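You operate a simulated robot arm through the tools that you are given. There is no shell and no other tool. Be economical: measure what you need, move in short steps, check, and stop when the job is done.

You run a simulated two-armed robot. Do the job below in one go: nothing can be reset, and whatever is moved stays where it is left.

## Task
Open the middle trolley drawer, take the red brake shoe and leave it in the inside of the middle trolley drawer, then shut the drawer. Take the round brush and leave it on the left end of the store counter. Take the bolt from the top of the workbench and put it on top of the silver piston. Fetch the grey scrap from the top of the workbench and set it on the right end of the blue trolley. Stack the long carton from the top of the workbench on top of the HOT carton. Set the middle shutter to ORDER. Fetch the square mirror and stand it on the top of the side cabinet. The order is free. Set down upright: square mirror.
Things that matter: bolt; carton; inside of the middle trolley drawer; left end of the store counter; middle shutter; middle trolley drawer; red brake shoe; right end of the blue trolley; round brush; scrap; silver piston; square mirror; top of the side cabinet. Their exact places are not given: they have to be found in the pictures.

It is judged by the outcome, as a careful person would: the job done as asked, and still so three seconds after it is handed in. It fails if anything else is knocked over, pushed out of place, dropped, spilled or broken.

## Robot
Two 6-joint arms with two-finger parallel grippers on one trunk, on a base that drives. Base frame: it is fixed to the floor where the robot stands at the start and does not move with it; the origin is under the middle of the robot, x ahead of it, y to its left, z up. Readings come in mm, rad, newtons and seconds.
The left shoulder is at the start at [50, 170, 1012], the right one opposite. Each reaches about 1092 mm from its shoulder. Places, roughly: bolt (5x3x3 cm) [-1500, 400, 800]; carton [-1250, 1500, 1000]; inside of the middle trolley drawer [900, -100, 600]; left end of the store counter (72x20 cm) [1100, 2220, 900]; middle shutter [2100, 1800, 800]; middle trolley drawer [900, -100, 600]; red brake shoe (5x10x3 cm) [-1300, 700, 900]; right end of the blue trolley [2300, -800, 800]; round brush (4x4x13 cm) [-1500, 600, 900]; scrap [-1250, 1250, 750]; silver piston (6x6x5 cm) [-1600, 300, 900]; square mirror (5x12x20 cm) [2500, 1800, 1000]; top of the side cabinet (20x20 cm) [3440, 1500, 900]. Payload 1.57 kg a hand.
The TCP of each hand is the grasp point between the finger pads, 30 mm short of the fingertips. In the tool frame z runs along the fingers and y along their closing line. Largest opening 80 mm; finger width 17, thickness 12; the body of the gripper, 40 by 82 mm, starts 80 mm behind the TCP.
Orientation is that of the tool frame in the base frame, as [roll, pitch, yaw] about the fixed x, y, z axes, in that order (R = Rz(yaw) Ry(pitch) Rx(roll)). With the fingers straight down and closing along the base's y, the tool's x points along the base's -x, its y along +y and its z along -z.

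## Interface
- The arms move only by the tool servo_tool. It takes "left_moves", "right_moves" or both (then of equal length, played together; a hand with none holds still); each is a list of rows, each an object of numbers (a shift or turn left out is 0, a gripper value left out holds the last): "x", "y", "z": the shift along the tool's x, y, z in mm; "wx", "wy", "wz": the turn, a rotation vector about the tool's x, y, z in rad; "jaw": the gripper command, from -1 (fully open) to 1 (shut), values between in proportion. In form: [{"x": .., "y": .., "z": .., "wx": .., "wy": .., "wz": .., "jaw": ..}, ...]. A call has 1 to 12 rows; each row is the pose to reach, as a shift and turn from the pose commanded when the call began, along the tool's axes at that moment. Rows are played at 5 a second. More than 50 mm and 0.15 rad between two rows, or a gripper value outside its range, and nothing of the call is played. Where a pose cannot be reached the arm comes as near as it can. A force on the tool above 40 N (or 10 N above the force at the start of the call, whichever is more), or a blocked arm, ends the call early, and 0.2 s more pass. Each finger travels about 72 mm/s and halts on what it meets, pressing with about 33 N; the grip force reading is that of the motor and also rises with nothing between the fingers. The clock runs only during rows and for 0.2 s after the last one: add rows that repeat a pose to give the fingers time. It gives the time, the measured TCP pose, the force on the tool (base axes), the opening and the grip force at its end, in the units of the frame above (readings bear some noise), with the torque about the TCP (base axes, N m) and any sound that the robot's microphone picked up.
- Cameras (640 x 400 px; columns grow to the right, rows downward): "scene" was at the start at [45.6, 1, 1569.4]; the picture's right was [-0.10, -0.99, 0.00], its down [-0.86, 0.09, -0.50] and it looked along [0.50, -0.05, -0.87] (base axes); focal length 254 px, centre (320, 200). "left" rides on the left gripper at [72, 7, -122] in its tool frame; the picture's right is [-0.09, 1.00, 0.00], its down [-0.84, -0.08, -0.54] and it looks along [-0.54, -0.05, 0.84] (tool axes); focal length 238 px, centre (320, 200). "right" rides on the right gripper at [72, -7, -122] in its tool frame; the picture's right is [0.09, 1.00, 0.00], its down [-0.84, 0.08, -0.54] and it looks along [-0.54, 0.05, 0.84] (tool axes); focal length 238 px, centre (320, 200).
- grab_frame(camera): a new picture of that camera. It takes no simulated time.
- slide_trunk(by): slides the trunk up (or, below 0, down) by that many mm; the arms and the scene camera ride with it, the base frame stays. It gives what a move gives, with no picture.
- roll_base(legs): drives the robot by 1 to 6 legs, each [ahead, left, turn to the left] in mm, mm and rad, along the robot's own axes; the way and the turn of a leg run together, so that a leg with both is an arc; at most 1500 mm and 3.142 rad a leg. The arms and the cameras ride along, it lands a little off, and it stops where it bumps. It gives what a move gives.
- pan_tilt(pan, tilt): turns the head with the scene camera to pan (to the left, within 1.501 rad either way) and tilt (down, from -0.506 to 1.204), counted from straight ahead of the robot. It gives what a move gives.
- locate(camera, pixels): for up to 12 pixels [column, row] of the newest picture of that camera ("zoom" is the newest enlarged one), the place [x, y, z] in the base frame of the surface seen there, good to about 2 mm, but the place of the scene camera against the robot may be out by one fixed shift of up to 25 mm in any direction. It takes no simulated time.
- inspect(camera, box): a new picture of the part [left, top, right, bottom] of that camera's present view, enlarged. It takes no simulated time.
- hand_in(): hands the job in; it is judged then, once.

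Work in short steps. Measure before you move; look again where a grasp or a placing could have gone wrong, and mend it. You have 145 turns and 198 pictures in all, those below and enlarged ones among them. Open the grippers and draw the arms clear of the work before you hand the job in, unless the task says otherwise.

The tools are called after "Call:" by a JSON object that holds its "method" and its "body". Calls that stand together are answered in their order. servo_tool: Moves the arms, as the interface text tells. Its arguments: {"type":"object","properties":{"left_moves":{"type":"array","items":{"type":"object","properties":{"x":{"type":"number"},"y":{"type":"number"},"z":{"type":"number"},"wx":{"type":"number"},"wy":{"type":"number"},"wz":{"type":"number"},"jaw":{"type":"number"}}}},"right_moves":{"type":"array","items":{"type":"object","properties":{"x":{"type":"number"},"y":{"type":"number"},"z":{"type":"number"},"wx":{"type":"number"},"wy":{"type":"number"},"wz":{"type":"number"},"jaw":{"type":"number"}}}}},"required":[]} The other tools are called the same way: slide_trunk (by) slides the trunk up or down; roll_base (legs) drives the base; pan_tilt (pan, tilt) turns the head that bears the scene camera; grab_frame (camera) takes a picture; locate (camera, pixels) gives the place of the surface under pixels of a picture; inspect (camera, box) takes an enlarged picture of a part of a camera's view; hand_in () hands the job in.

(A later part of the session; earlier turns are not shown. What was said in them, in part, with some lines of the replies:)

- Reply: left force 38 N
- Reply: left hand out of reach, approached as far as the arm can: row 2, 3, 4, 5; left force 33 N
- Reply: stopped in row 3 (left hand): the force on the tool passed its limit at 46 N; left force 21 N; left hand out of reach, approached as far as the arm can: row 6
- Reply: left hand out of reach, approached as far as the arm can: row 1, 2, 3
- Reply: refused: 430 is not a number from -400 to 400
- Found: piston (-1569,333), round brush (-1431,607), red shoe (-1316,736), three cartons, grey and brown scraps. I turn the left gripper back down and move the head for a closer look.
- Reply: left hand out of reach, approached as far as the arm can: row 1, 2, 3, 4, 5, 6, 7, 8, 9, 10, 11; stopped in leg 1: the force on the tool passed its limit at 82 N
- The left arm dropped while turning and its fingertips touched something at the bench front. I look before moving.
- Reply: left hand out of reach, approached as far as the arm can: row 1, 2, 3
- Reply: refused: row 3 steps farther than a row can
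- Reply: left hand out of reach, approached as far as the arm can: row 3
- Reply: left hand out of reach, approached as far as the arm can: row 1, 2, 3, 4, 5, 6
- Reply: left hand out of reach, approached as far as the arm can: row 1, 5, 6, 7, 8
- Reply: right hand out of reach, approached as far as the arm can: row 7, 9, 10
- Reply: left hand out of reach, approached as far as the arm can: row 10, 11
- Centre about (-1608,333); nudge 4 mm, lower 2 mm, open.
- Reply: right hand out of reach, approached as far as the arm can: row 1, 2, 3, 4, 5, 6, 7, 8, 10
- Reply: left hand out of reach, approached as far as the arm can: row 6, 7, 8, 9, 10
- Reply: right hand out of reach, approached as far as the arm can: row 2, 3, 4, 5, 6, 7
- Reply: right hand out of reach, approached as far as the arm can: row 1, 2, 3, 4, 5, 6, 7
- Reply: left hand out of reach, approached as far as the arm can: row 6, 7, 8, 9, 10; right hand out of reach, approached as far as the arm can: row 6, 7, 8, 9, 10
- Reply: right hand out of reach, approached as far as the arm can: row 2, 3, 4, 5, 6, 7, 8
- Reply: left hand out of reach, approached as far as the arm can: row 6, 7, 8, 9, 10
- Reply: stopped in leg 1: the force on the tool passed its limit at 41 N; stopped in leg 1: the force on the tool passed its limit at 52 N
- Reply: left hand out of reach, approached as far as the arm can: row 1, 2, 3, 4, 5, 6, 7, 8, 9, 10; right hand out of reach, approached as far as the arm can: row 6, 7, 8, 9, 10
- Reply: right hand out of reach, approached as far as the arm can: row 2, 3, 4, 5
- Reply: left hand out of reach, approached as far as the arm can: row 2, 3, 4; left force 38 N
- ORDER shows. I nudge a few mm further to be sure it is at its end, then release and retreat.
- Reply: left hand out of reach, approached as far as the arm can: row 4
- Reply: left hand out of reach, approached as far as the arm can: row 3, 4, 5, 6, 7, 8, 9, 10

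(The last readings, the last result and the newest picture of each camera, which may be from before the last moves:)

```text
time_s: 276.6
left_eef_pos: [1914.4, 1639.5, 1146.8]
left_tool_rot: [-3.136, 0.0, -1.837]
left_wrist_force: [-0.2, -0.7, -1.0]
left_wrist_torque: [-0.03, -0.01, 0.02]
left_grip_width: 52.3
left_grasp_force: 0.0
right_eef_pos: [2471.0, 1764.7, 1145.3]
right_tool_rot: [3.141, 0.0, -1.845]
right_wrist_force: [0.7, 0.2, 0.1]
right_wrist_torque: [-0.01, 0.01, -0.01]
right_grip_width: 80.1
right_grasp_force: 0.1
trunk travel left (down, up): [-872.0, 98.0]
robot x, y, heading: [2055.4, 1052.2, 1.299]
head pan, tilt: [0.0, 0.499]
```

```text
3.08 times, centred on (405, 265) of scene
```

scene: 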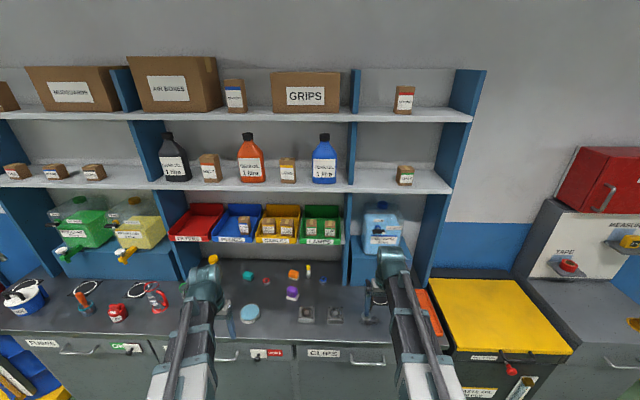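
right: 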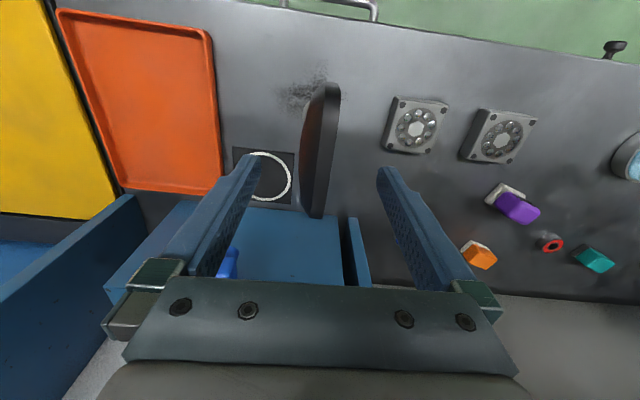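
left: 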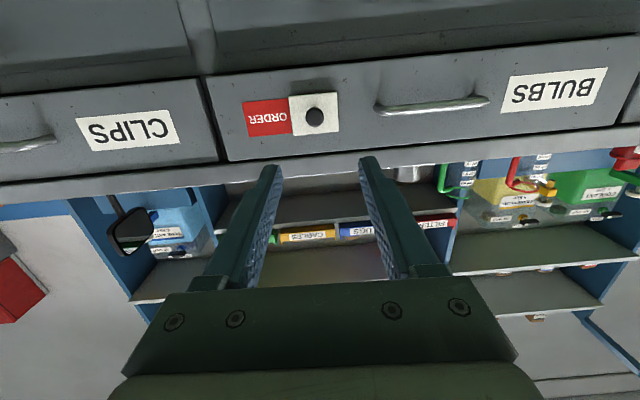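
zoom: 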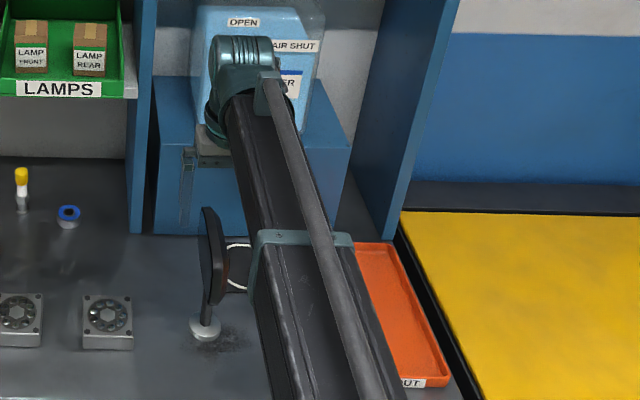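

Centred laterally. Lower 75 mm and close gently.

Call:
{"method": "slide_trunk", "body": {"by": -75}}

Call:
{"method": "grab_frame", "body": {"camera": "right"}}

Call:
{"method": "servo_tool", "body": {"right_moves": [{"jaw": 0}, {"jaw": 0.4}, {"jaw": 1}, {"jaw": 1}, {"jaw": 1}]}}

Call:
{"method": "slide_trunk", "body": {"by": 20}}

Call:
{"method": "grab_frame", "body": {"camera": "right"}}

Call:
{"method": "inspect", "body": {"camera": "scene", "box": [330, 200, 480, 330]}}

```text
time_s: 277.8
left_eef_pos: [1914.7, 1639.1, 1072.4]
left_tool_rot: [-3.135, 0.002, -1.836]
left_wrist_force: [-0.1, -0.4, -0.2]
left_wrist_torque: [0.02, -0.04, 0.02]
left_grip_width: 52.2
left_grasp_force: 0.0
right_eef_pos: [2471.1, 1764.0, 1071.7]
right_tool_rot: [3.141, 0.001, -1.846]
right_wrist_force: [0.9, 0.5, -0.3]
right_wrist_torque: [0.05, 0.03, 0.02]
right_grip_width: 80.1
right_grasp_force: 0.1
trunk travel left (down, up): [-797.0, 173.0]
robot x, y, heading: [2055.8, 1053.6, 1.294]
head pan, tilt: [0.0, 0.499]
```

```text
70 pictures are left
```

right: 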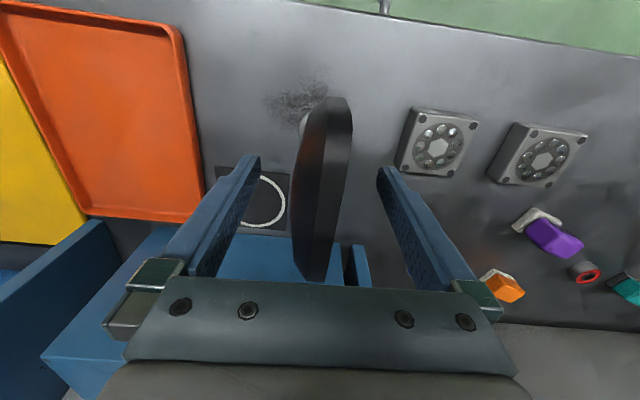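

```text
time_s: 279.0
left_eef_pos: [1914.3, 1638.5, 1070.4]
left_tool_rot: [-3.133, 0.002, -1.837]
left_wrist_force: [0.4, 0.3, 0.5]
left_wrist_torque: [-0.02, 0.02, 0.0]
left_grip_width: 52.1
left_grasp_force: 0.0
right_eef_pos: [2471.4, 1765.4, 1071.4]
right_tool_rot: [3.141, 0.0, -1.845]
right_wrist_force: [-0.9, 0.9, 0.5]
right_wrist_torque: [0.03, 0.05, 0.02]
right_grip_width: 27.6
right_grasp_force: 32.8
trunk travel left (down, up): [-797.0, 173.0]
robot x, y, heading: [2057.2, 1051.6, 1.295]
head pan, tilt: [0.0, 0.499]
```

```text
time_s: 279.6
left_eef_pos: [1914.2, 1638.5, 1091.3]
left_tool_rot: [-3.136, 0.001, -1.835]
left_wrist_force: [-0.2, 0.3, -0.3]
left_wrist_torque: [-0.02, -0.02, 0.0]
left_grip_width: 52.1
left_grasp_force: 0.1
right_eef_pos: [2471.8, 1764.3, 1091.8]
right_tool_rot: [-3.141, 0.0, -1.846]
right_wrist_force: [0.3, -0.5, -2.3]
right_wrist_torque: [-0.05, 0.04, 0.04]
right_grip_width: 27.8
right_grasp_force: 32.8
trunk travel left (down, up): [-817.0, 153.0]
robot x, y, heading: [2052.5, 1048.1, 1.297]
head pan, tilt: [0.0, 0.499]
```

```text
69 pictures are left
```

right: 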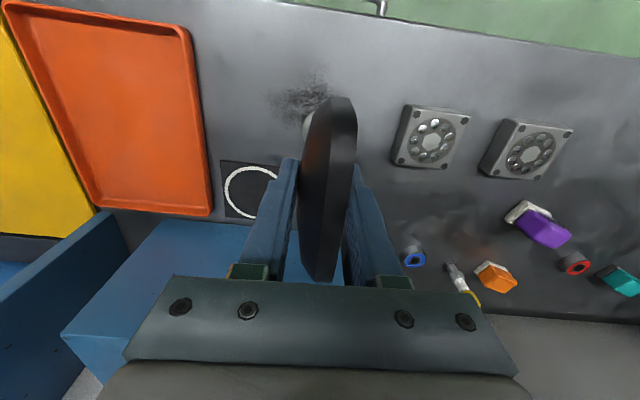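

```text
3.08 times, centred on (405, 265) of scene
```

zoom: 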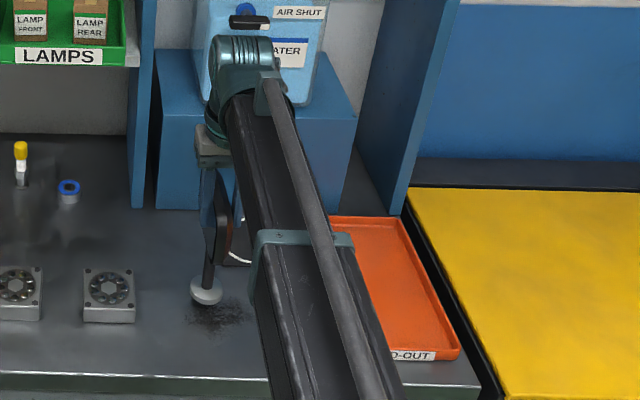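

Mirror held and upright. I lift higher, back off 220 mm and strafe right toward the side cabinet.

Call:
{"method": "locate", "body": {"camera": "right", "pixels": [[380, 60], [460, 220], [312, 118], [150, 130], [40, 150]]}}

Call:
{"method": "slide_trunk", "body": {"by": 90}}

Call:
{"method": "roll_base", "body": {"legs": [[-220, 0, 0], [0, -1000, 0]]}}

Call:
{"method": "grab_frame", "body": {"camera": "right"}}

Call:
{"method": "grab_frame", "body": {"camera": "scene"}}

```text
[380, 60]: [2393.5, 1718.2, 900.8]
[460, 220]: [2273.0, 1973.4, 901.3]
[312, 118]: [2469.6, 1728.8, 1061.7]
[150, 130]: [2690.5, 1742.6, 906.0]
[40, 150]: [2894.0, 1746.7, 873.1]
```

```text
time_s: 280.9
left_eef_pos: [1914.9, 1640.8, 1180.7]
left_tool_rot: [-3.135, 0.002, -1.836]
left_wrist_force: [-0.2, 0.3, -0.1]
left_wrist_torque: [0.01, -0.01, 0.0]
left_grip_width: 52.1
left_grasp_force: 0.1
right_eef_pos: [2471.2, 1763.8, 1179.8]
right_tool_rot: [3.141, -0.002, -1.844]
right_wrist_force: [0.6, -0.8, -2.7]
right_wrist_torque: [-0.02, -0.01, 0.02]
right_grip_width: 27.6
right_grasp_force: 33.3
trunk travel left (down, up): [-907.0, 63.0]
robot x, y, heading: [2054.8, 1057.0, 1.299]
head pan, tilt: [0.0, 0.499]
```

```text
time_s: 287.3
left_eef_pos: [2799.9, 1166.0, 1179.6]
left_tool_rot: [-3.137, 0.002, -1.827]
left_wrist_force: [-0.2, 0.0, 0.1]
left_wrist_torque: [-0.02, 0.06, -0.02]
left_grip_width: 52.2
left_grasp_force: 0.0
right_eef_pos: [3355.3, 1296.0, 1181.1]
right_tool_rot: [3.141, 0.001, -1.835]
right_wrist_force: [0.8, 0.6, -2.1]
right_wrist_torque: [-0.05, -0.01, 0.0]
right_grip_width: 27.7
right_grasp_force: 32.5
trunk travel left (down, up): [-907.0, 63.0]
robot x, y, heading: [2947.3, 583.4, 1.308]
head pan, tilt: [0.0, 0.499]
```

```text
67 pictures are left
```

right: 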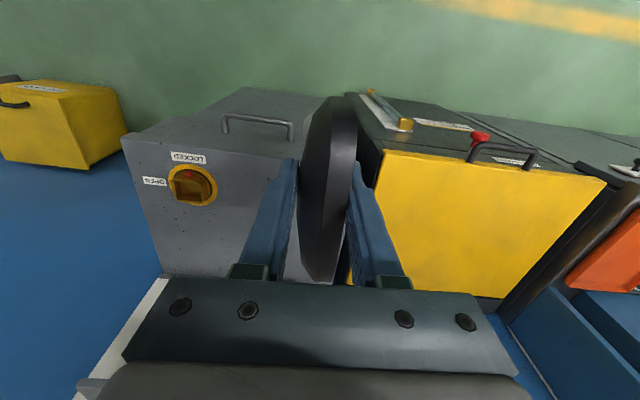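

```text
66 pictures are left
```

scene: 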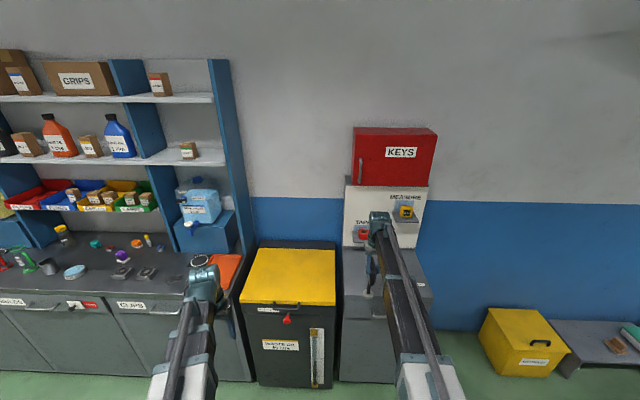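

I locate the cabinet top with the right camera, and the TAPE/KEYS fittings with the scene camera.

Call:
{"method": "locate", "body": {"camera": "right", "pixels": [[140, 150], [220, 150], [260, 140], [230, 220], [190, 185], [180, 270], [270, 200], [355, 130], [250, 105], [330, 290]]}}

Call:
{"method": "locate", "body": {"camera": "scene", "pixels": [[363, 235], [405, 212], [394, 180], [350, 255], [345, 290], [425, 285], [420, 250]]}}

Call:
{"method": "inspect", "body": {"camera": "scene", "box": [330, 120, 450, 320]}}

```text
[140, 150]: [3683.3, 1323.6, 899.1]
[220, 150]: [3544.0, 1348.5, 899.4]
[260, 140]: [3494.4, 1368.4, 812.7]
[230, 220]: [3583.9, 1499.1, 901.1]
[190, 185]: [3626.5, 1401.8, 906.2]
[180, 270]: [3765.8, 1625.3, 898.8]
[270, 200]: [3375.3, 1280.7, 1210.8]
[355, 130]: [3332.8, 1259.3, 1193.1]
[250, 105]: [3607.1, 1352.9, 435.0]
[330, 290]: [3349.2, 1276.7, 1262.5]
```

```text
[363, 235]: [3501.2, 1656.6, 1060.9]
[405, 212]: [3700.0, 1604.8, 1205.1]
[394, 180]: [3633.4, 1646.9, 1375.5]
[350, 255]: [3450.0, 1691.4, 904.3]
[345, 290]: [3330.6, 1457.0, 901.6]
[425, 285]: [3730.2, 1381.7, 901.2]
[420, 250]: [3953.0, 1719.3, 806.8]
```

```text
2.00 times, centred on (390, 220) of scene
```

zoom: 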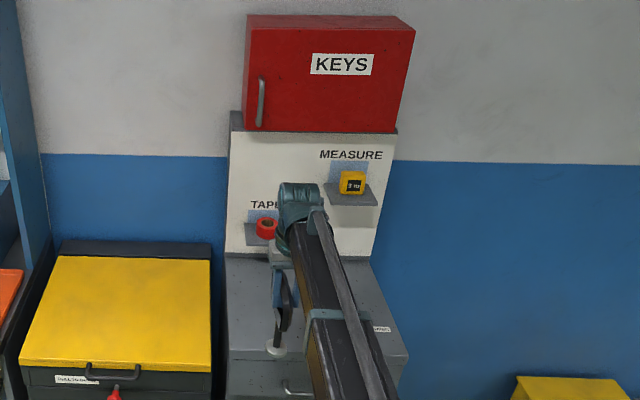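

Cabinet top z=899; target centre (3440,1500) is clear of the TAPE shelf. I drive forward 219 and right 29.

Call:
{"method": "roll_base", "body": {"legs": [[215, -29, 0]]}}

Call:
{"method": "grab_frame", "body": {"camera": "right"}}

Call:
{"method": "inspect", "body": {"camera": "scene", "box": [330, 120, 480, 320]}}

```text
time_s: 288.9
left_eef_pos: [2882.8, 1364.4, 1180.9]
left_tool_rot: [-3.137, 0.002, -1.825]
left_wrist_force: [0.4, -0.1, -0.2]
left_wrist_torque: [0.0, 0.01, 0.01]
left_grip_width: 51.9
left_grasp_force: 0.0
right_eef_pos: [3438.5, 1494.6, 1179.2]
right_tool_rot: [-3.141, -0.002, -1.836]
right_wrist_force: [0.2, 0.2, -2.4]
right_wrist_torque: [-0.09, -0.02, -0.01]
right_grip_width: 27.8
right_grasp_force: 32.8
trunk travel left (down, up): [-907.0, 63.0]
robot x, y, heading: [3030.1, 776.8, 1.309]
head pan, tilt: [0.0, 0.499]
```

```text
64 pictures are left
```

right: 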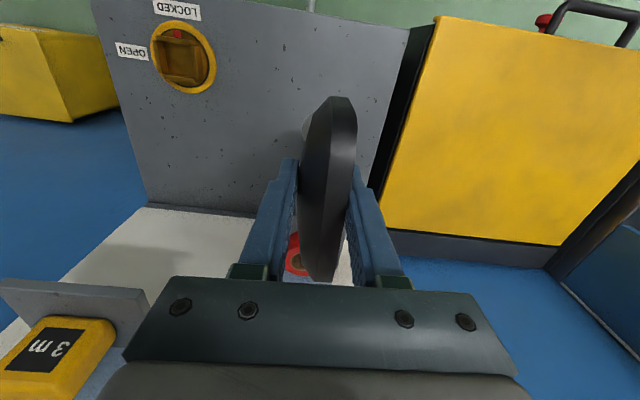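

```text
2.00 times, centred on (405, 220) of scene
```

zoom: 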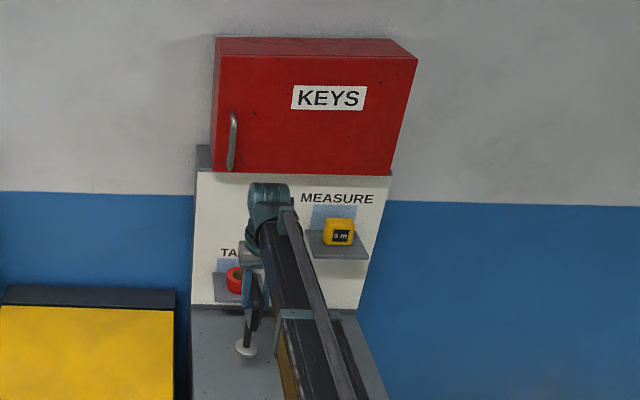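

Aligned at (3438,1495). Lower 106 mm, then in small steps until contact.

Call:
{"method": "slide_trunk", "body": {"by": -106}}

Call:
{"method": "slide_trunk", "body": {"by": -3}}

Call:
{"method": "grab_frame", "body": {"camera": "right"}}

Call:
{"method": "inspect", "body": {"camera": "scene", "box": [340, 220, 460, 340]}}

```text
time_s: 290.3
left_eef_pos: [2882.4, 1362.1, 1075.1]
left_tool_rot: [-3.136, 0.001, -1.825]
left_wrist_force: [-0.4, 0.3, -0.1]
left_wrist_torque: [0.03, 0.01, -0.01]
left_grip_width: 52.1
left_grasp_force: 0.0
right_eef_pos: [3438.2, 1493.9, 1074.5]
right_tool_rot: [3.141, 0.0, -1.833]
right_wrist_force: [0.4, 0.0, -2.6]
right_wrist_torque: [-0.03, -0.03, -0.02]
right_grip_width: 27.6
right_grasp_force: 32.9
trunk travel left (down, up): [-801.0, 169.0]
robot x, y, heading: [3025.3, 779.4, 1.309]
head pan, tilt: [0.0, 0.499]
```

```text
time_s: 290.9
left_eef_pos: [2884.3, 1364.5, 1071.5]
left_tool_rot: [-3.135, 0.001, -1.827]
left_wrist_force: [0.6, -0.1, -0.5]
left_wrist_torque: [0.0, -0.01, 0.0]
left_grip_width: 52.1
left_grasp_force: 0.1
right_eef_pos: [3437.1, 1494.0, 1071.7]
right_tool_rot: [3.141, 0.0, -1.834]
right_wrist_force: [-0.2, 0.3, -2.7]
right_wrist_torque: [-0.01, 0.02, 0.06]
right_grip_width: 27.3
right_grasp_force: 33.8
trunk travel left (down, up): [-798.0, 172.0]
robot x, y, heading: [3027.1, 779.9, 1.308]
head pan, tilt: [0.0, 0.499]
```

```text
62 pictures are left
```

right: 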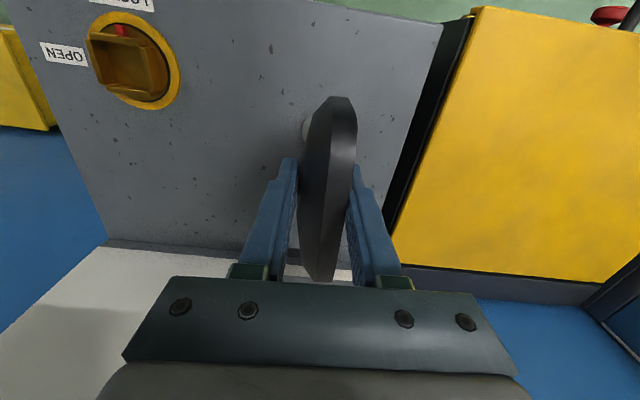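

```text
3.33 times, centred on (400, 280) of scene
```

zoom: 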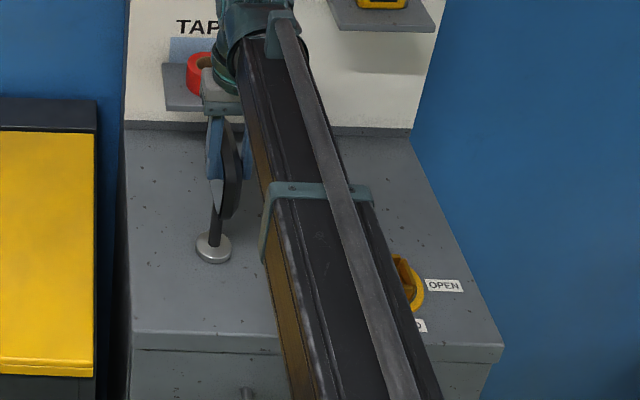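

Nearly down. Two more 1-mm steps to feel contact, then release.

Call:
{"method": "slide_trunk", "body": {"by": -1.5}}

Call:
{"method": "slide_trunk", "body": {"by": -1}}

```text
time_s: 291.4
left_eef_pos: [2882.0, 1363.0, 1070.6]
left_tool_rot: [-3.135, 0.0, -1.826]
left_wrist_force: [-1.0, -0.2, -0.5]
left_wrist_torque: [0.0, 0.0, 0.02]
left_grip_width: 52.0
left_grasp_force: 0.0
right_eef_pos: [3437.7, 1493.8, 1071.3]
right_tool_rot: [-3.142, 0.003, -1.834]
right_wrist_force: [-0.5, 2.1, 6.5]
right_wrist_torque: [0.35, -0.26, 0.0]
right_grip_width: 27.3
right_grasp_force: 32.9
trunk travel left (down, up): [-796.0, 174.0]
robot x, y, heading: [3024.1, 775.8, 1.306]
head pan, tilt: [0.0, 0.499]
```

```text
time_s: 291.9
left_eef_pos: [2882.4, 1363.4, 1070.5]
left_tool_rot: [-3.134, 0.003, -1.826]
left_wrist_force: [0.5, 0.5, 0.6]
left_wrist_torque: [-0.01, -0.02, -0.01]
left_grip_width: 52.0
left_grasp_force: 0.0
right_eef_pos: [3437.5, 1494.4, 1071.9]
right_tool_rot: [-3.141, 0.003, -1.833]
right_wrist_force: [1.1, 4.6, 21.0]
right_wrist_torque: [0.63, -0.32, -0.02]
right_grip_width: 27.7
right_grasp_force: 32.8
trunk travel left (down, up): [-795.0, 175.0]
robot x, y, heading: [3027.9, 782.1, 1.307]
head pan, tilt: [0.0, 0.499]
```

Contact felt (21 N). I ease up 1 mm, then open slowly and rise.

Call:
{"method": "slide_trunk", "body": {"by": 1}}

Call:
{"method": "servo_tool", "body": {"right_moves": [{"jaw": 0.25}, {"jaw": 0.15}, {"jaw": 0}, {"jaw": -0.4}, {"jaw": -1}, {"jaw": -1}]}}

Call:
{"method": "slide_trunk", "body": {"by": 110}}

Call:
{"method": "grab_frame", "body": {"camera": "right"}}

Call:
{"method": "inspect", "body": {"camera": "scene", "box": [340, 220, 460, 340]}}

```text
time_s: 292.4
left_eef_pos: [2883.0, 1361.7, 1069.5]
left_tool_rot: [-3.133, 0.001, -1.826]
left_wrist_force: [-0.9, 0.2, -0.5]
left_wrist_torque: [0.02, 0.03, -0.04]
left_grip_width: 51.9
left_grasp_force: 0.0
right_eef_pos: [3438.0, 1493.3, 1071.1]
right_tool_rot: [-3.14, 0.002, -1.836]
right_wrist_force: [1.5, 3.3, 9.5]
right_wrist_torque: [0.52, -0.3, 0.05]
right_grip_width: 27.8
right_grasp_force: 32.8
trunk travel left (down, up): [-796.0, 174.0]
robot x, y, heading: [3030.5, 776.7, 1.31]
head pan, tilt: [0.0, 0.499]
```

```text
time_s: 293.8
left_eef_pos: [2882.7, 1362.1, 1071.2]
left_tool_rot: [-3.136, 0.002, -1.826]
left_wrist_force: [-0.3, 0.2, -1.1]
left_wrist_torque: [0.0, -0.02, -0.01]
left_grip_width: 51.9
left_grasp_force: 0.0
right_eef_pos: [3438.3, 1493.6, 1071.1]
right_tool_rot: [-3.141, 0.001, -1.835]
right_wrist_force: [-0.8, 0.4, 0.6]
right_wrist_torque: [0.01, 0.06, -0.01]
right_grip_width: 79.9
right_grasp_force: 0.2
trunk travel left (down, up): [-796.0, 174.0]
robot x, y, heading: [3030.3, 780.8, 1.312]
head pan, tilt: [0.0, 0.499]
```

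```text
time_s: 295.2
left_eef_pos: [2882.6, 1363.3, 1180.5]
left_tool_rot: [-3.136, 0.002, -1.827]
left_wrist_force: [-0.2, -0.4, -0.3]
left_wrist_torque: [0.0, -0.02, 0.01]
left_grip_width: 51.9
left_grasp_force: 0.1
right_eef_pos: [3438.6, 1495.0, 1180.0]
right_tool_rot: [-3.142, -0.001, -1.835]
right_wrist_force: [-0.5, 0.3, 0.5]
right_wrist_torque: [0.03, -0.02, 0.0]
right_grip_width: 80.0
right_grasp_force: 0.0
trunk travel left (down, up): [-906.0, 64.0]
robot x, y, heading: [3029.6, 773.9, 1.309]
head pan, tilt: [0.0, 0.499]
```

```text
60 pictures are left
```

right: 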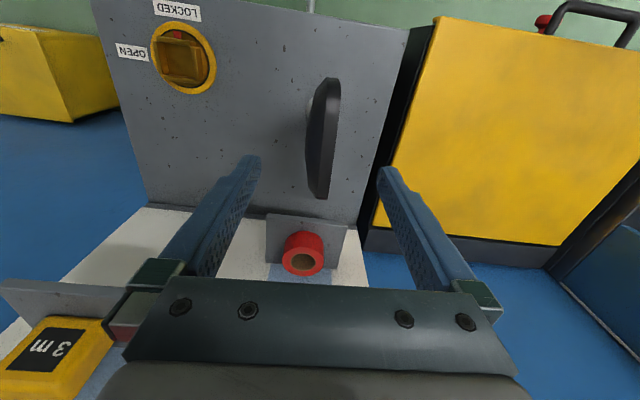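

```text
3.33 times, centred on (400, 280) of scene
```

zoom: 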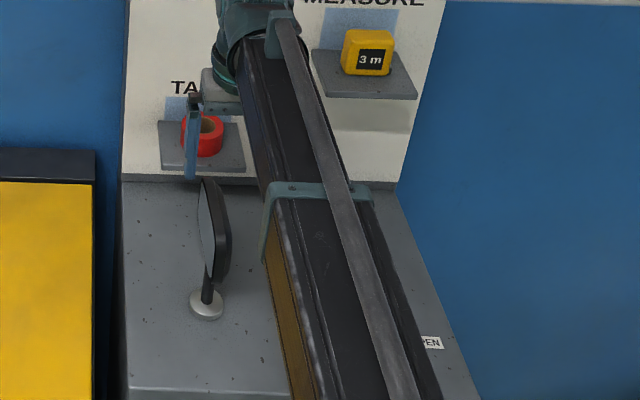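

Mirror stands upright on the cabinet. Now I back off and travel back to the workbench for the round brush.

Call:
{"method": "roll_base", "body": {"legs": [[-300, 0, 0], [0, 1500, 0], [0, 1500, 0], [0, 0, 1.551]]}}

Call:
{"method": "servo_tool", "body": {"left_moves": [{"x": -32, "z": -2, "wy": -0.15}, {"x": -64, "z": -10, "wy": -0.3}, {"x": -94, "z": -21, "wy": -0.45}, {"x": -121, "z": -38, "wy": -0.6}, {"x": -147, "z": -58, "wy": -0.75}, {"x": -168, "z": -81, "wy": -0.9}, {"x": -186, "z": -108, "wy": -1.05}, {"x": -200, "z": -137, "wy": -1.2}, {"x": -210, "z": -168, "wy": -1.35}, {"x": -214, "z": -200, "wy": -1.5}]}}

Call:
{"method": "pan_tilt", "body": {"pan": 0.3, "tilt": 0.5}}

Call:
{"method": "grab_frame", "body": {"camera": "scene"}}

```text
time_s: 315.1
left_eef_pos: [-514.2, 1111.4, 1180.0]
left_tool_rot: [-3.135, 0.001, -0.255]
left_wrist_force: [-0.1, 0.5, 0.4]
left_wrist_torque: [0.01, -0.01, -0.02]
left_grip_width: 51.9
left_grasp_force: 0.0
right_eef_pos: [-645.2, 1665.8, 1181.1]
right_tool_rot: [3.14, -0.001, -0.262]
right_wrist_force: [-0.1, 0.2, -0.5]
right_wrist_torque: [0.0, -0.01, -0.01]
right_grip_width: 80.2
right_grasp_force: 0.0
trunk travel left (down, up): [-906.0, 64.0]
robot x, y, heading: [70.7, 1255.9, 2.882]
head pan, tilt: [0.0, 0.499]
```

```text
time_s: 317.3
left_eef_pos: [-717.9, 1164.7, 1385.6]
left_tool_rot: [-3.072, 1.5, -0.184]
left_wrist_force: [0.0, 0.7, 0.2]
left_wrist_torque: [0.01, -0.03, 0.01]
left_grip_width: 52.0
left_grasp_force: 0.0
left hand out of reach, approached as far as the arm can: row 6, 8, 9, 10
right_eef_pos: [-644.0, 1667.2, 1181.4]
right_tool_rot: [3.141, 0.002, -0.262]
right_wrist_force: [0.1, 0.9, -0.6]
right_wrist_torque: [-0.02, 0.02, -0.01]
right_grip_width: 80.0
right_grasp_force: 0.1
trunk travel left (down, up): [-906.0, 64.0]
robot x, y, heading: [71.8, 1260.0, 2.883]
head pan, tilt: [0.0, 0.499]
```

```text
time_s: 318.1
left_eef_pos: [-717.5, 1163.7, 1384.7]
left_tool_rot: [-3.06, 1.498, -0.171]
left_wrist_force: [-0.7, -0.3, 0.0]
left_wrist_torque: [-0.04, -0.02, -0.02]
left_grip_width: 51.9
left_grasp_force: 0.0
right_eef_pos: [-644.7, 1666.7, 1181.3]
right_tool_rot: [-3.141, -0.001, -0.261]
right_wrist_force: [-0.6, 1.0, 0.1]
right_wrist_torque: [0.03, 0.0, 0.02]
right_grip_width: 79.9
right_grasp_force: 0.0
trunk travel left (down, up): [-906.0, 64.0]
robot x, y, heading: [68.5, 1259.4, 2.882]
head pan, tilt: [0.3, 0.499]
```

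```text
58 pictures are left
```

scene: 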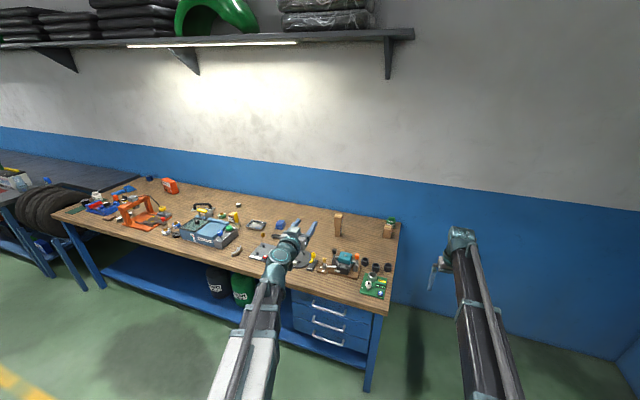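

The stack is intact. I drive to bring the right hand above the brush.

Call:
{"method": "roll_base", "body": {"legs": [[0, 1249, 0], [500, 0, 0]]}}

Call:
{"method": "grab_frame", "body": {"camera": "right"}}

```text
time_s: 326.9
left_eef_pos: [-1533.6, 119.4, 1384.2]
left_tool_rot: [-3.058, 1.498, -0.191]
left_wrist_force: [0.2, 0.1, 0.0]
left_wrist_torque: [-0.01, 0.0, 0.0]
left_grip_width: 52.0
left_grasp_force: 0.1
right_eef_pos: [-1449.8, 619.9, 1180.5]
right_tool_rot: [3.141, 0.001, -0.285]
right_wrist_force: [-0.8, -0.4, 1.1]
right_wrist_torque: [0.0, -0.01, -0.04]
right_grip_width: 80.1
right_grasp_force: 0.1
trunk travel left (down, up): [-906.0, 64.0]
robot x, y, heading: [-741.4, 191.7, 2.858]
head pan, tilt: [0.3, 0.499]
```

```text
57 pictures are left
```

right: 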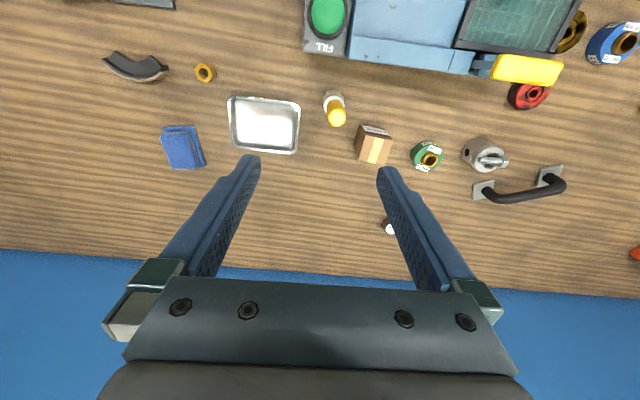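

Brush at right pixel (336,110). I locate it.

Call:
{"method": "locate", "body": {"camera": "right", "pixels": [[336, 117], [333, 97], [335, 105], [300, 110], [372, 145], [362, 135], [338, 122]]}}

Call:
{"method": "inspect", "body": {"camera": "right", "box": [290, 60, 450, 180]}}

```text
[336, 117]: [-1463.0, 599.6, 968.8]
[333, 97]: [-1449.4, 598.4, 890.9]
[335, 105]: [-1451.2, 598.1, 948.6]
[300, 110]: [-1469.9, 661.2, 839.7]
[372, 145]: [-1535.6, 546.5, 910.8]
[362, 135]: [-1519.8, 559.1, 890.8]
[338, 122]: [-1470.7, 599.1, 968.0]
```

```text
3.33 times, centred on (370, 120) of right
```

zoom: 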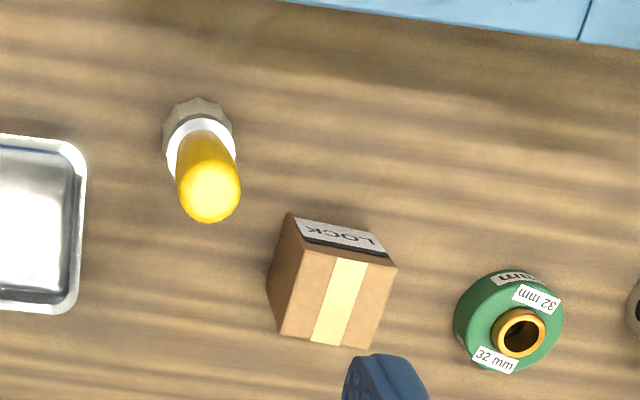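

Brush stands at (-1462,599), top z 969. I narrow the jaw to 44 mm, align and lower.

Call:
{"method": "servo_tool", "body": {"right_moves": [{"x": -3, "y": 12, "jaw": -0.1}, {"x": -6, "y": 23, "jaw": -0.1}, {"x": -6, "y": 23, "jaw": -0.1}]}}

Call:
{"method": "slide_trunk", "body": {"by": -160}}

Call:
{"method": "grab_frame", "body": {"camera": "right"}}

```text
time_s: 327.8
left_eef_pos: [-1533.4, 120.3, 1384.7]
left_tool_rot: [-3.061, 1.499, -0.193]
left_wrist_force: [-0.4, -0.7, -0.4]
left_wrist_torque: [0.02, 0.0, -0.02]
left_grip_width: 51.9
left_grasp_force: 0.1
right_eef_pos: [-1461.1, 599.2, 1182.4]
right_tool_rot: [-3.141, 0.0, -0.284]
right_wrist_force: [0.4, 0.1, -0.4]
right_wrist_torque: [-0.01, -0.04, -0.03]
right_grip_width: 43.9
right_grasp_force: 0.1
trunk travel left (down, up): [-906.0, 64.0]
robot x, y, heading: [-737.7, 197.7, 2.858]
head pan, tilt: [0.3, 0.499]
```

```text
time_s: 329.6
left_eef_pos: [-1532.7, 119.3, 1226.1]
left_tool_rot: [-3.056, 1.499, -0.192]
left_wrist_force: [0.0, -0.3, 0.0]
left_wrist_torque: [0.0, -0.01, 0.0]
left_grip_width: 52.0
left_grasp_force: 0.1
right_eef_pos: [-1460.7, 598.5, 1022.2]
right_tool_rot: [-3.141, 0.0, -0.283]
right_wrist_force: [0.2, -0.3, -1.3]
right_wrist_torque: [0.0, 0.01, -0.04]
right_grip_width: 43.9
right_grasp_force: 0.1
trunk travel left (down, up): [-746.0, 224.0]
robot x, y, heading: [-742.8, 197.8, 2.859]
head pan, tilt: [0.3, 0.499]
```

```text
55 pictures are left
```

right: 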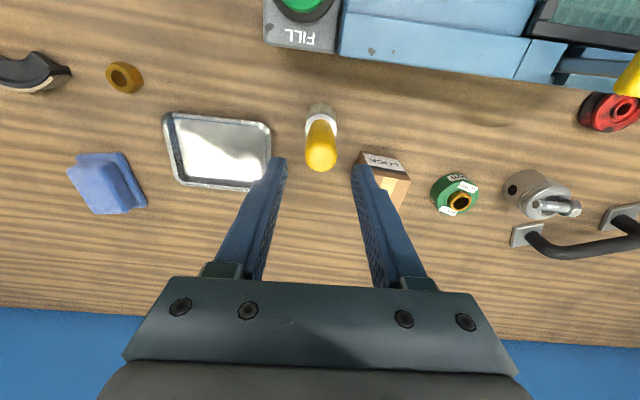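

Centred. Lower 86 mm, grip, and lift.

Call:
{"method": "slide_trunk", "body": {"by": -86}}

Call:
{"method": "servo_tool", "body": {"right_moves": [{"jaw": 0.3}, {"jaw": 1}, {"jaw": 1}, {"jaw": 1}]}}

Call:
{"method": "slide_trunk", "body": {"by": 240}}

Call:
{"method": "grab_frame", "body": {"camera": "right"}}

```text
time_s: 330.8
left_eef_pos: [-1532.7, 118.0, 1138.7]
left_tool_rot: [-3.058, 1.499, -0.193]
left_wrist_force: [-0.5, -0.3, 0.5]
left_wrist_torque: [0.0, -0.01, 0.01]
left_grip_width: 52.1
left_grasp_force: 0.1
right_eef_pos: [-1461.3, 598.8, 934.9]
right_tool_rot: [3.142, -0.001, -0.285]
right_wrist_force: [0.3, 0.1, -0.1]
right_wrist_torque: [-0.02, -0.01, -0.02]
right_grip_width: 44.1
right_grasp_force: 0.1
trunk travel left (down, up): [-660.0, 310.0]
robot x, y, heading: [-741.5, 193.9, 2.857]
head pan, tilt: [0.3, 0.499]
```

```text
time_s: 331.8
left_eef_pos: [-1533.5, 119.3, 1139.5]
left_tool_rot: [-3.059, 1.5, -0.192]
left_wrist_force: [-0.4, 0.2, 0.2]
left_wrist_torque: [0.05, -0.02, -0.02]
left_grip_width: 51.9
left_grasp_force: 0.0
right_eef_pos: [-1461.1, 599.7, 935.5]
right_tool_rot: [3.14, 0.0, -0.286]
right_wrist_force: [-1.0, 0.3, -0.2]
right_wrist_torque: [0.0, 0.01, 0.01]
right_grip_width: 26.8
right_grasp_force: 33.5
trunk travel left (down, up): [-660.0, 310.0]
robot x, y, heading: [-742.1, 196.5, 2.857]
head pan, tilt: [0.3, 0.499]
```

```text
time_s: 334.3
left_eef_pos: [-1532.9, 119.2, 1379.3]
left_tool_rot: [-3.057, 1.499, -0.191]
left_wrist_force: [-0.1, 0.1, -0.4]
left_wrist_torque: [0.04, 0.02, 0.01]
left_grip_width: 51.9
left_grasp_force: 0.1
right_eef_pos: [-1462.0, 599.3, 1174.1]
right_tool_rot: [-3.141, -0.001, -0.286]
right_wrist_force: [-0.1, 0.1, -0.9]
right_wrist_torque: [0.02, 0.02, -0.02]
right_grip_width: 26.1
right_grasp_force: 33.2
trunk travel left (down, up): [-900.0, 70.0]
robot x, y, heading: [-737.8, 199.3, 2.856]
head pan, tilt: [0.3, 0.499]
```

```text
54 pictures are left
```

right: 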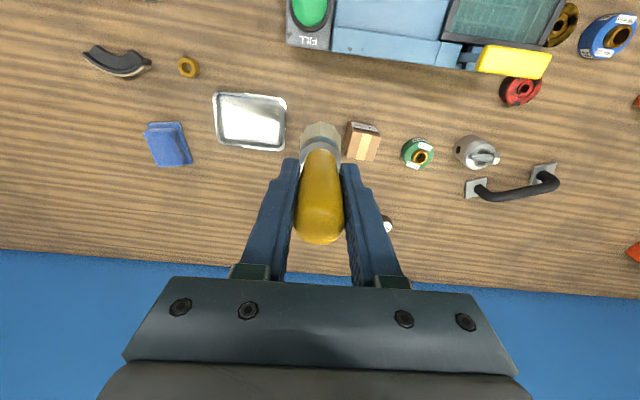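

Brush held. I back away, turn to the counter, and approach its left end.

Call:
{"method": "roll_base", "body": {"legs": [[-350, 0, 0], [0, 0, -1.575], [700, 0, 0], [0, -623, 0], [780, 0, 0]]}}

Call:
{"method": "pan_tilt", "body": {"pan": -0.2, "tilt": 0.6}}

Call:
{"method": "grab_frame", "body": {"camera": "scene"}}

Call:
{"method": "grab_frame", "body": {"camera": "right"}}

```text
time_s: 350.8
left_eef_pos: [565.6, 2112.7, 1379.3]
left_tool_rot: [-3.058, 1.499, -1.778]
left_wrist_force: [-0.9, -0.5, -0.2]
left_wrist_torque: [-0.05, 0.0, -0.02]
left_grip_width: 51.8
left_grasp_force: 0.0
right_eef_pos: [1043.4, 2034.1, 1175.2]
right_tool_rot: [3.14, 0.002, -1.87]
right_wrist_force: [-0.1, 0.6, -0.9]
right_wrist_torque: [-0.04, 0.03, 0.02]
right_grip_width: 26.6
right_grasp_force: 33.3
trunk travel left (down, up): [-900.0, 70.0]
robot x, y, heading: [630.6, 1318.8, 1.273]
head pan, tilt: [0.3, 0.499]
```

```text
time_s: 351.7
left_eef_pos: [564.5, 2113.4, 1379.5]
left_tool_rot: [-3.061, 1.498, -1.779]
left_wrist_force: [0.5, 0.9, -0.1]
left_wrist_torque: [0.02, 0.0, 0.04]
left_grip_width: 51.7
left_grasp_force: 0.1
right_eef_pos: [1044.1, 2033.8, 1175.4]
right_tool_rot: [-3.141, 0.001, -1.869]
right_wrist_force: [-0.1, 0.6, -0.6]
right_wrist_torque: [0.03, -0.02, -0.01]
right_grip_width: 26.4
right_grasp_force: 33.2
trunk travel left (down, up): [-900.0, 70.0]
robot x, y, heading: [628.7, 1318.7, 1.268]
head pan, tilt: [-0.201, 0.6]
```

```text
53 pictures are left
```

scene: 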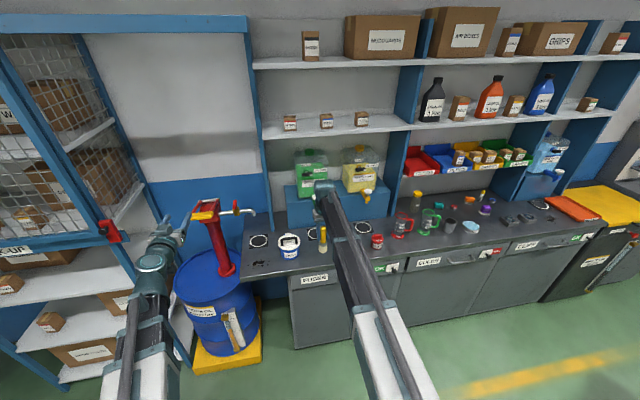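

```text
52 pictures are left
```

right: 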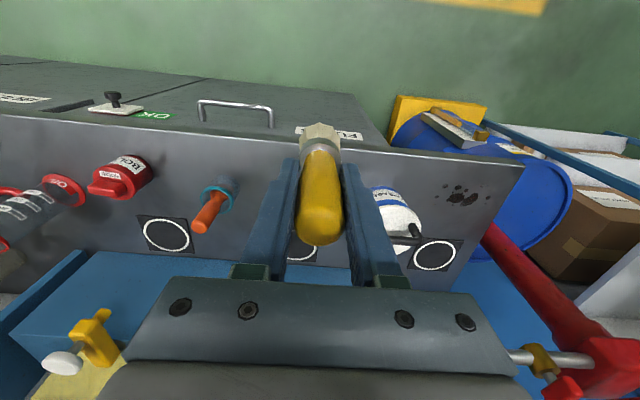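

I map the counter's left end: pot, screwdriver cup, rings, and free surface; and the red pump near the left hand.

Call:
{"method": "locate", "body": {"camera": "right", "pixels": [[395, 205], [215, 195], [265, 180], [265, 215], [250, 165], [165, 235], [435, 255], [460, 190], [120, 180], [300, 250], [510, 170], [380, 150]]}}

Call:
{"method": "locate", "body": {"camera": "scene", "pixels": [[205, 208], [240, 210], [225, 260], [290, 240], [288, 255], [312, 232], [322, 240], [340, 215], [302, 262], [262, 262]]}}

Call:
{"method": "inspect", "body": {"camera": "scene", "box": [150, 180, 440, 300]}}

```text
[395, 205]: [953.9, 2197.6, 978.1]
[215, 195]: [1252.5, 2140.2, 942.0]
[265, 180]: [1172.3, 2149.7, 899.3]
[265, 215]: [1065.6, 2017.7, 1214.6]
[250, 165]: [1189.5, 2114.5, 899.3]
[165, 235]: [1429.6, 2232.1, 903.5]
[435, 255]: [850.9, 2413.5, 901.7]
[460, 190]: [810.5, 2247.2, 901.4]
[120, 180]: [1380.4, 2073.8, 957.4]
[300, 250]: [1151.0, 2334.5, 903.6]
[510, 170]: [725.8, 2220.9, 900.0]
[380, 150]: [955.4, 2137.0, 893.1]
```

```text
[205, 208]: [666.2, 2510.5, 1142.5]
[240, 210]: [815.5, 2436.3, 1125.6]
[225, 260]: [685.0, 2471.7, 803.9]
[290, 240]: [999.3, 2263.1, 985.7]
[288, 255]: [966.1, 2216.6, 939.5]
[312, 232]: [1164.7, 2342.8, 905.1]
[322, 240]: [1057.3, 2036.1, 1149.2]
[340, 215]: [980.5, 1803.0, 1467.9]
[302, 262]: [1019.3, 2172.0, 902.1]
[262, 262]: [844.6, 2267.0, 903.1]
```

```text
2.21 times, centred on (295, 240) of scene
```

zoom: 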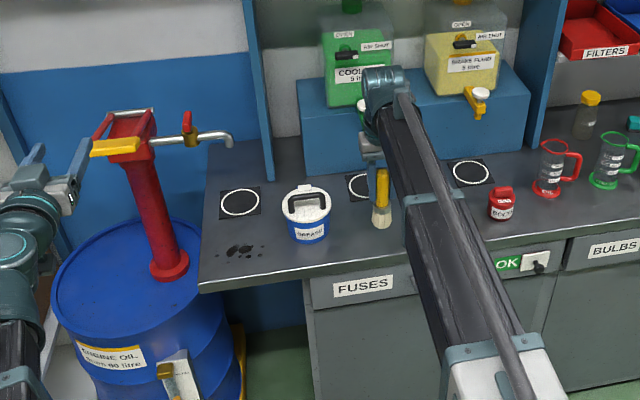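

The free spot (1105,2197) between pot and cup suits. I drive 100 mm forward and extend the right hand 74 mm.

Call:
{"method": "roll_base", "body": {"legs": [[100, -10, 0]]}}

Call:
{"method": "servo_tool", "body": {"right_moves": [{"x": -40}, {"x": -74}, {"x": -74}]}}

Call:
{"method": "slide_trunk", "body": {"by": -100}}

Call:
{"method": "grab_frame", "body": {"camera": "right"}}

Call:
{"method": "inspect", "body": {"camera": "scene", "box": [130, 160, 440, 320]}}

```text
time_s: 352.8
left_eef_pos: [601.5, 2204.8, 1376.7]
left_tool_rot: [-3.065, 1.499, -1.779]
left_wrist_force: [0.2, -0.1, 0.1]
left_wrist_torque: [0.03, -0.04, 0.02]
left_grip_width: 52.2
left_grasp_force: 0.3
right_eef_pos: [1082.1, 2127.1, 1173.5]
right_tool_rot: [-3.141, -0.002, -1.867]
right_wrist_force: [0.0, 0.5, -0.8]
right_wrist_torque: [0.0, 0.03, 0.01]
right_grip_width: 26.8
right_grasp_force: 33.3
trunk travel left (down, up): [-900.0, 70.0]
robot x, y, heading: [666.0, 1412.4, 1.276]
head pan, tilt: [-0.201, 0.6]
```

```text
time_s: 353.6
left_eef_pos: [601.6, 2202.6, 1377.7]
left_tool_rot: [-3.059, 1.499, -1.777]
left_wrist_force: [0.1, -0.3, 0.5]
left_wrist_torque: [0.02, 0.01, -0.01]
left_grip_width: 51.9
left_grasp_force: 0.1
right_eef_pos: [1104.9, 2197.8, 1175.7]
right_tool_rot: [-3.141, 0.001, -1.867]
right_wrist_force: [0.1, -0.7, -0.6]
right_wrist_torque: [-0.01, -0.05, 0.0]
right_grip_width: 26.8
right_grasp_force: 32.4
trunk travel left (down, up): [-900.0, 70.0]
robot x, y, heading: [668.6, 1410.1, 1.274]
head pan, tilt: [-0.201, 0.6]
```

```text
time_s: 355.0
left_eef_pos: [602.7, 2202.4, 1278.5]
left_tool_rot: [-3.059, 1.499, -1.779]
left_wrist_force: [0.4, -0.2, 0.5]
left_wrist_torque: [-0.01, -0.01, -0.02]
left_grip_width: 52.2
left_grasp_force: 0.0
right_eef_pos: [1105.2, 2197.1, 1075.3]
right_tool_rot: [3.141, -0.001, -1.869]
right_wrist_force: [-0.9, -0.3, -1.5]
right_wrist_torque: [-0.02, 0.0, -0.01]
right_grip_width: 26.4
right_grasp_force: 33.1
trunk travel left (down, up): [-800.0, 170.0]
robot x, y, heading: [667.5, 1412.9, 1.277]
head pan, tilt: [-0.201, 0.6]
```

```text
50 pictures are left
```

right: 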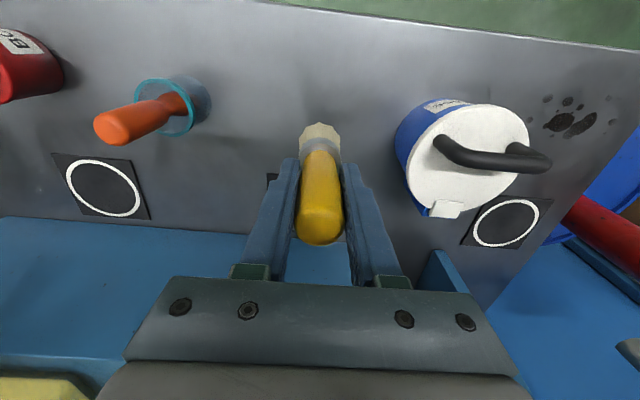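

```text
2.06 times, centred on (285, 240) of scene
```

zoom: 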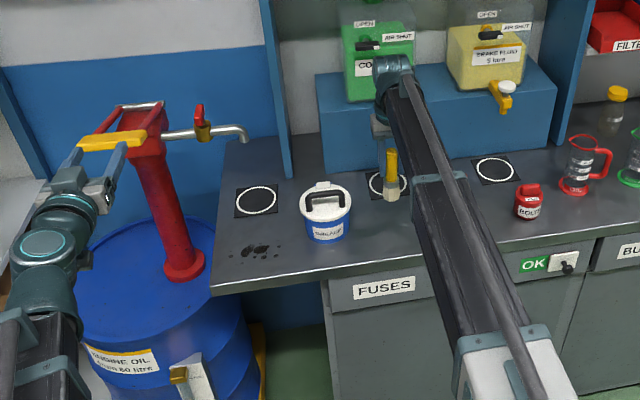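

I check the distance from the left hand to the pump's yellow lever before lowering.

Call:
{"method": "locate", "body": {"camera": "zoom", "pixels": [[90, 145], [140, 140], [115, 140], [110, 195], [130, 110]]}}

Call:
{"method": "locate", "body": {"camera": "right", "pixels": [[270, 140], [390, 150], [320, 70]]}}

```text
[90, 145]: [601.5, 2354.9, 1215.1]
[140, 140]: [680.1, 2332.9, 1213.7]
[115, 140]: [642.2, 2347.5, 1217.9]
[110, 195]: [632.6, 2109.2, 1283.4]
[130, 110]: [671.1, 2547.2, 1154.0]
```

```text
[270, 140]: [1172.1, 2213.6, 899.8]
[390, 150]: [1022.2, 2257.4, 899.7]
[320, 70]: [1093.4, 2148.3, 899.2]
```

Lever is >100 mm beyond the left fingertips. Lower 78 mm, then a touch more, and release.

Call:
{"method": "slide_trunk", "body": {"by": -79}}

Call:
{"method": "slide_trunk", "body": {"by": -1.5}}

```text
time_s: 356.1
left_eef_pos: [601.7, 2203.7, 1199.2]
left_tool_rot: [-3.062, 1.5, -1.778]
left_wrist_force: [0.8, 1.0, 0.7]
left_wrist_torque: [-0.01, 0.02, -0.04]
left_grip_width: 52.1
left_grasp_force: 0.0
right_eef_pos: [1104.6, 2197.3, 995.2]
right_tool_rot: [3.141, 0.0, -1.868]
right_wrist_force: [-0.1, -0.4, -0.8]
right_wrist_torque: [-0.02, 0.02, -0.02]
right_grip_width: 26.9
right_grasp_force: 33.1
trunk travel left (down, up): [-721.0, 249.0]
robot x, y, heading: [669.8, 1409.4, 1.277]
head pan, tilt: [-0.201, 0.6]
```

```text
time_s: 356.6
left_eef_pos: [601.7, 2202.1, 1200.2]
left_tool_rot: [-3.059, 1.5, -1.777]
left_wrist_force: [-0.1, -0.4, -0.2]
left_wrist_torque: [0.0, 0.02, 0.01]
left_grip_width: 52.1
left_grasp_force: 0.1
right_eef_pos: [1105.1, 2196.9, 994.6]
right_tool_rot: [-3.141, 0.001, -1.868]
right_wrist_force: [1.2, 1.5, 7.5]
right_wrist_torque: [0.1, -0.04, -0.02]
right_grip_width: 26.6
right_grasp_force: 33.4
trunk travel left (down, up): [-720.0, 250.0]
robot x, y, heading: [671.9, 1411.2, 1.275]
head pan, tilt: [-0.201, 0.6]
```

Contact felt (7.5 N). I release slowly and rise.

Call:
{"method": "servo_tool", "body": {"right_moves": [{"jaw": 0.3}, {"jaw": 0.2}, {"jaw": 0}, {"jaw": -0.4}, {"jaw": -0.4}]}}

Call:
{"method": "slide_trunk", "body": {"by": 150}}

Call:
{"method": "roll_base", "body": {"legs": [[-350, 0, 0]]}}

Call:
{"method": "inspect", "body": {"camera": "scene", "box": [130, 160, 540, 320]}}

```text
time_s: 357.8
left_eef_pos: [601.3, 2205.0, 1198.9]
left_tool_rot: [-3.059, 1.499, -1.778]
left_wrist_force: [0.1, 0.3, 0.4]
left_wrist_torque: [0.0, -0.01, -0.02]
left_grip_width: 51.8
left_grasp_force: 0.0
right_eef_pos: [1103.8, 2196.9, 994.1]
right_tool_rot: [3.139, 0.0, -1.867]
right_wrist_force: [-1.0, -0.1, 0.6]
right_wrist_torque: [0.0, -0.01, -0.01]
right_grip_width: 55.9
right_grasp_force: 0.1
trunk travel left (down, up): [-720.0, 250.0]
robot x, y, heading: [671.5, 1408.5, 1.275]
head pan, tilt: [-0.201, 0.6]
```

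```text
time_s: 359.6
left_eef_pos: [601.7, 2204.1, 1347.4]
left_tool_rot: [-3.06, 1.499, -1.778]
left_wrist_force: [-0.1, 0.2, 0.4]
left_wrist_torque: [0.0, -0.03, 0.01]
left_grip_width: 52.1
left_grasp_force: 0.1
right_eef_pos: [1104.2, 2197.4, 1144.7]
right_tool_rot: [-3.142, -0.001, -1.869]
right_wrist_force: [-0.1, 0.2, -0.2]
right_wrist_torque: [-0.01, -0.01, 0.0]
right_grip_width: 55.7
right_grasp_force: 0.1
trunk travel left (down, up): [-870.0, 100.0]
robot x, y, heading: [669.5, 1412.3, 1.267]
head pan, tilt: [-0.201, 0.6]
```

```text
time_s: 361.9
left_eef_pos: [501.0, 1867.7, 1348.9]
left_tool_rot: [-3.058, 1.501, -1.779]
left_wrist_force: [-0.5, 0.6, -0.3]
left_wrist_torque: [0.0, 0.02, 0.02]
left_grip_width: 51.9
left_grasp_force: 0.0
right_eef_pos: [1002.6, 1861.2, 1145.8]
right_tool_rot: [-3.141, 0.003, -1.87]
right_wrist_force: [-0.2, 0.3, -0.6]
right_wrist_torque: [0.04, -0.01, 0.02]
right_grip_width: 55.9
right_grasp_force: 0.1
trunk travel left (down, up): [-870.0, 100.0]
robot x, y, heading: [561.6, 1071.8, 1.27]
head pan, tilt: [-0.201, 0.6]
```

```text
1.56 times, centred on (335, 240) of scene
```

zoom: 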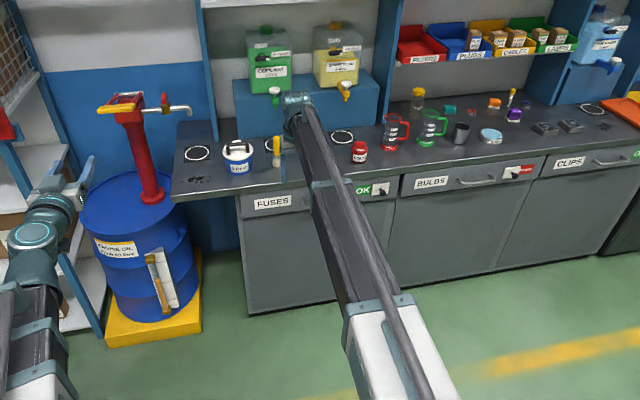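

The brush stands on the counter's left end and the shutter shows ORDER. One last look at the trolley and mirror.

Call:
{"method": "pan_tilt", "body": {"pan": -1.4, "tilt": 0.4}}

Call:
{"method": "grab_frame", "body": {"camera": "scene"}}

Call:
{"method": "inspect", "body": {"camera": "scene", "box": [0, 100, 200, 230]}}

```text
time_s: 363.3
left_eef_pos: [501.6, 1868.3, 1349.0]
left_tool_rot: [-3.06, 1.5, -1.779]
left_wrist_force: [-0.3, 0.4, -0.6]
left_wrist_torque: [-0.01, 0.0, 0.01]
left_grip_width: 52.0
left_grasp_force: 0.0
right_eef_pos: [1002.8, 1862.0, 1142.9]
right_tool_rot: [-3.142, -0.001, -1.87]
right_wrist_force: [0.3, 0.0, -0.2]
right_wrist_torque: [0.0, -0.02, -0.02]
right_grip_width: 56.0
right_grasp_force: 0.0
trunk travel left (down, up): [-870.0, 100.0]
robot x, y, heading: [571.3, 1071.3, 1.269]
head pan, tilt: [-1.4, 0.4]
```

```text
47 pictures are left
```

scene: 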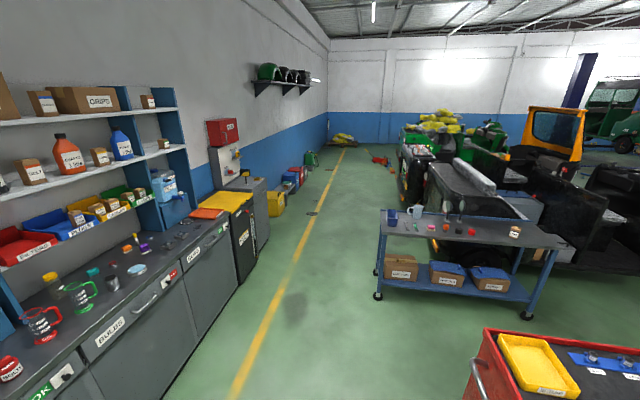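

```text
3.08 times, centred on (100, 165) of scene
```

zoom: 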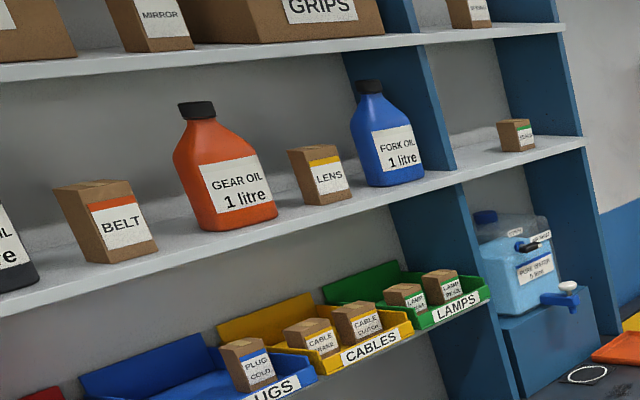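

Every item has been done and checked in pictures, and the arms are clear with the grippers open. I hand the job in.

Call:
{"method": "hand_in", "body": {}}

```text
The job is handed in.
```

I finished every part of the job and handed it in. The one assumption is which drawer you meant, because the red trolley has four: I used the second from the top, since its floor (z 611) best matches your rough height of 600. While finding it I briefly opened and re-shut the top and third drawers.

- **Red brake shoe:** it lies inside that drawer, which is shut and flush with the one above it.
- **Round brush:** it stands on the left end of the store counter.
- **Bolt:** it lies on top of the silver piston.
- **Grey scrap:** it is on the right end of the blue trolley.
- **Long carton:** the FILTER LONG carton sits on top of the PLUG HOT carton.
- **Middle shutter:** the BULBS shutter shows ORDER.
- **Square mirror:** it stood upright on top of the side cabinet when I let go of it. My last look across the room was too far off to confirm it again.

Two unplanned contacts happened at the workbench. The left hand struck something near the SHOE WEAR gauge plate while turning (82 N), and the left wrist camera lightly touched the washer's yellow handle (about 4 N). In later pictures the gauge plate and the washer looked unmoved.
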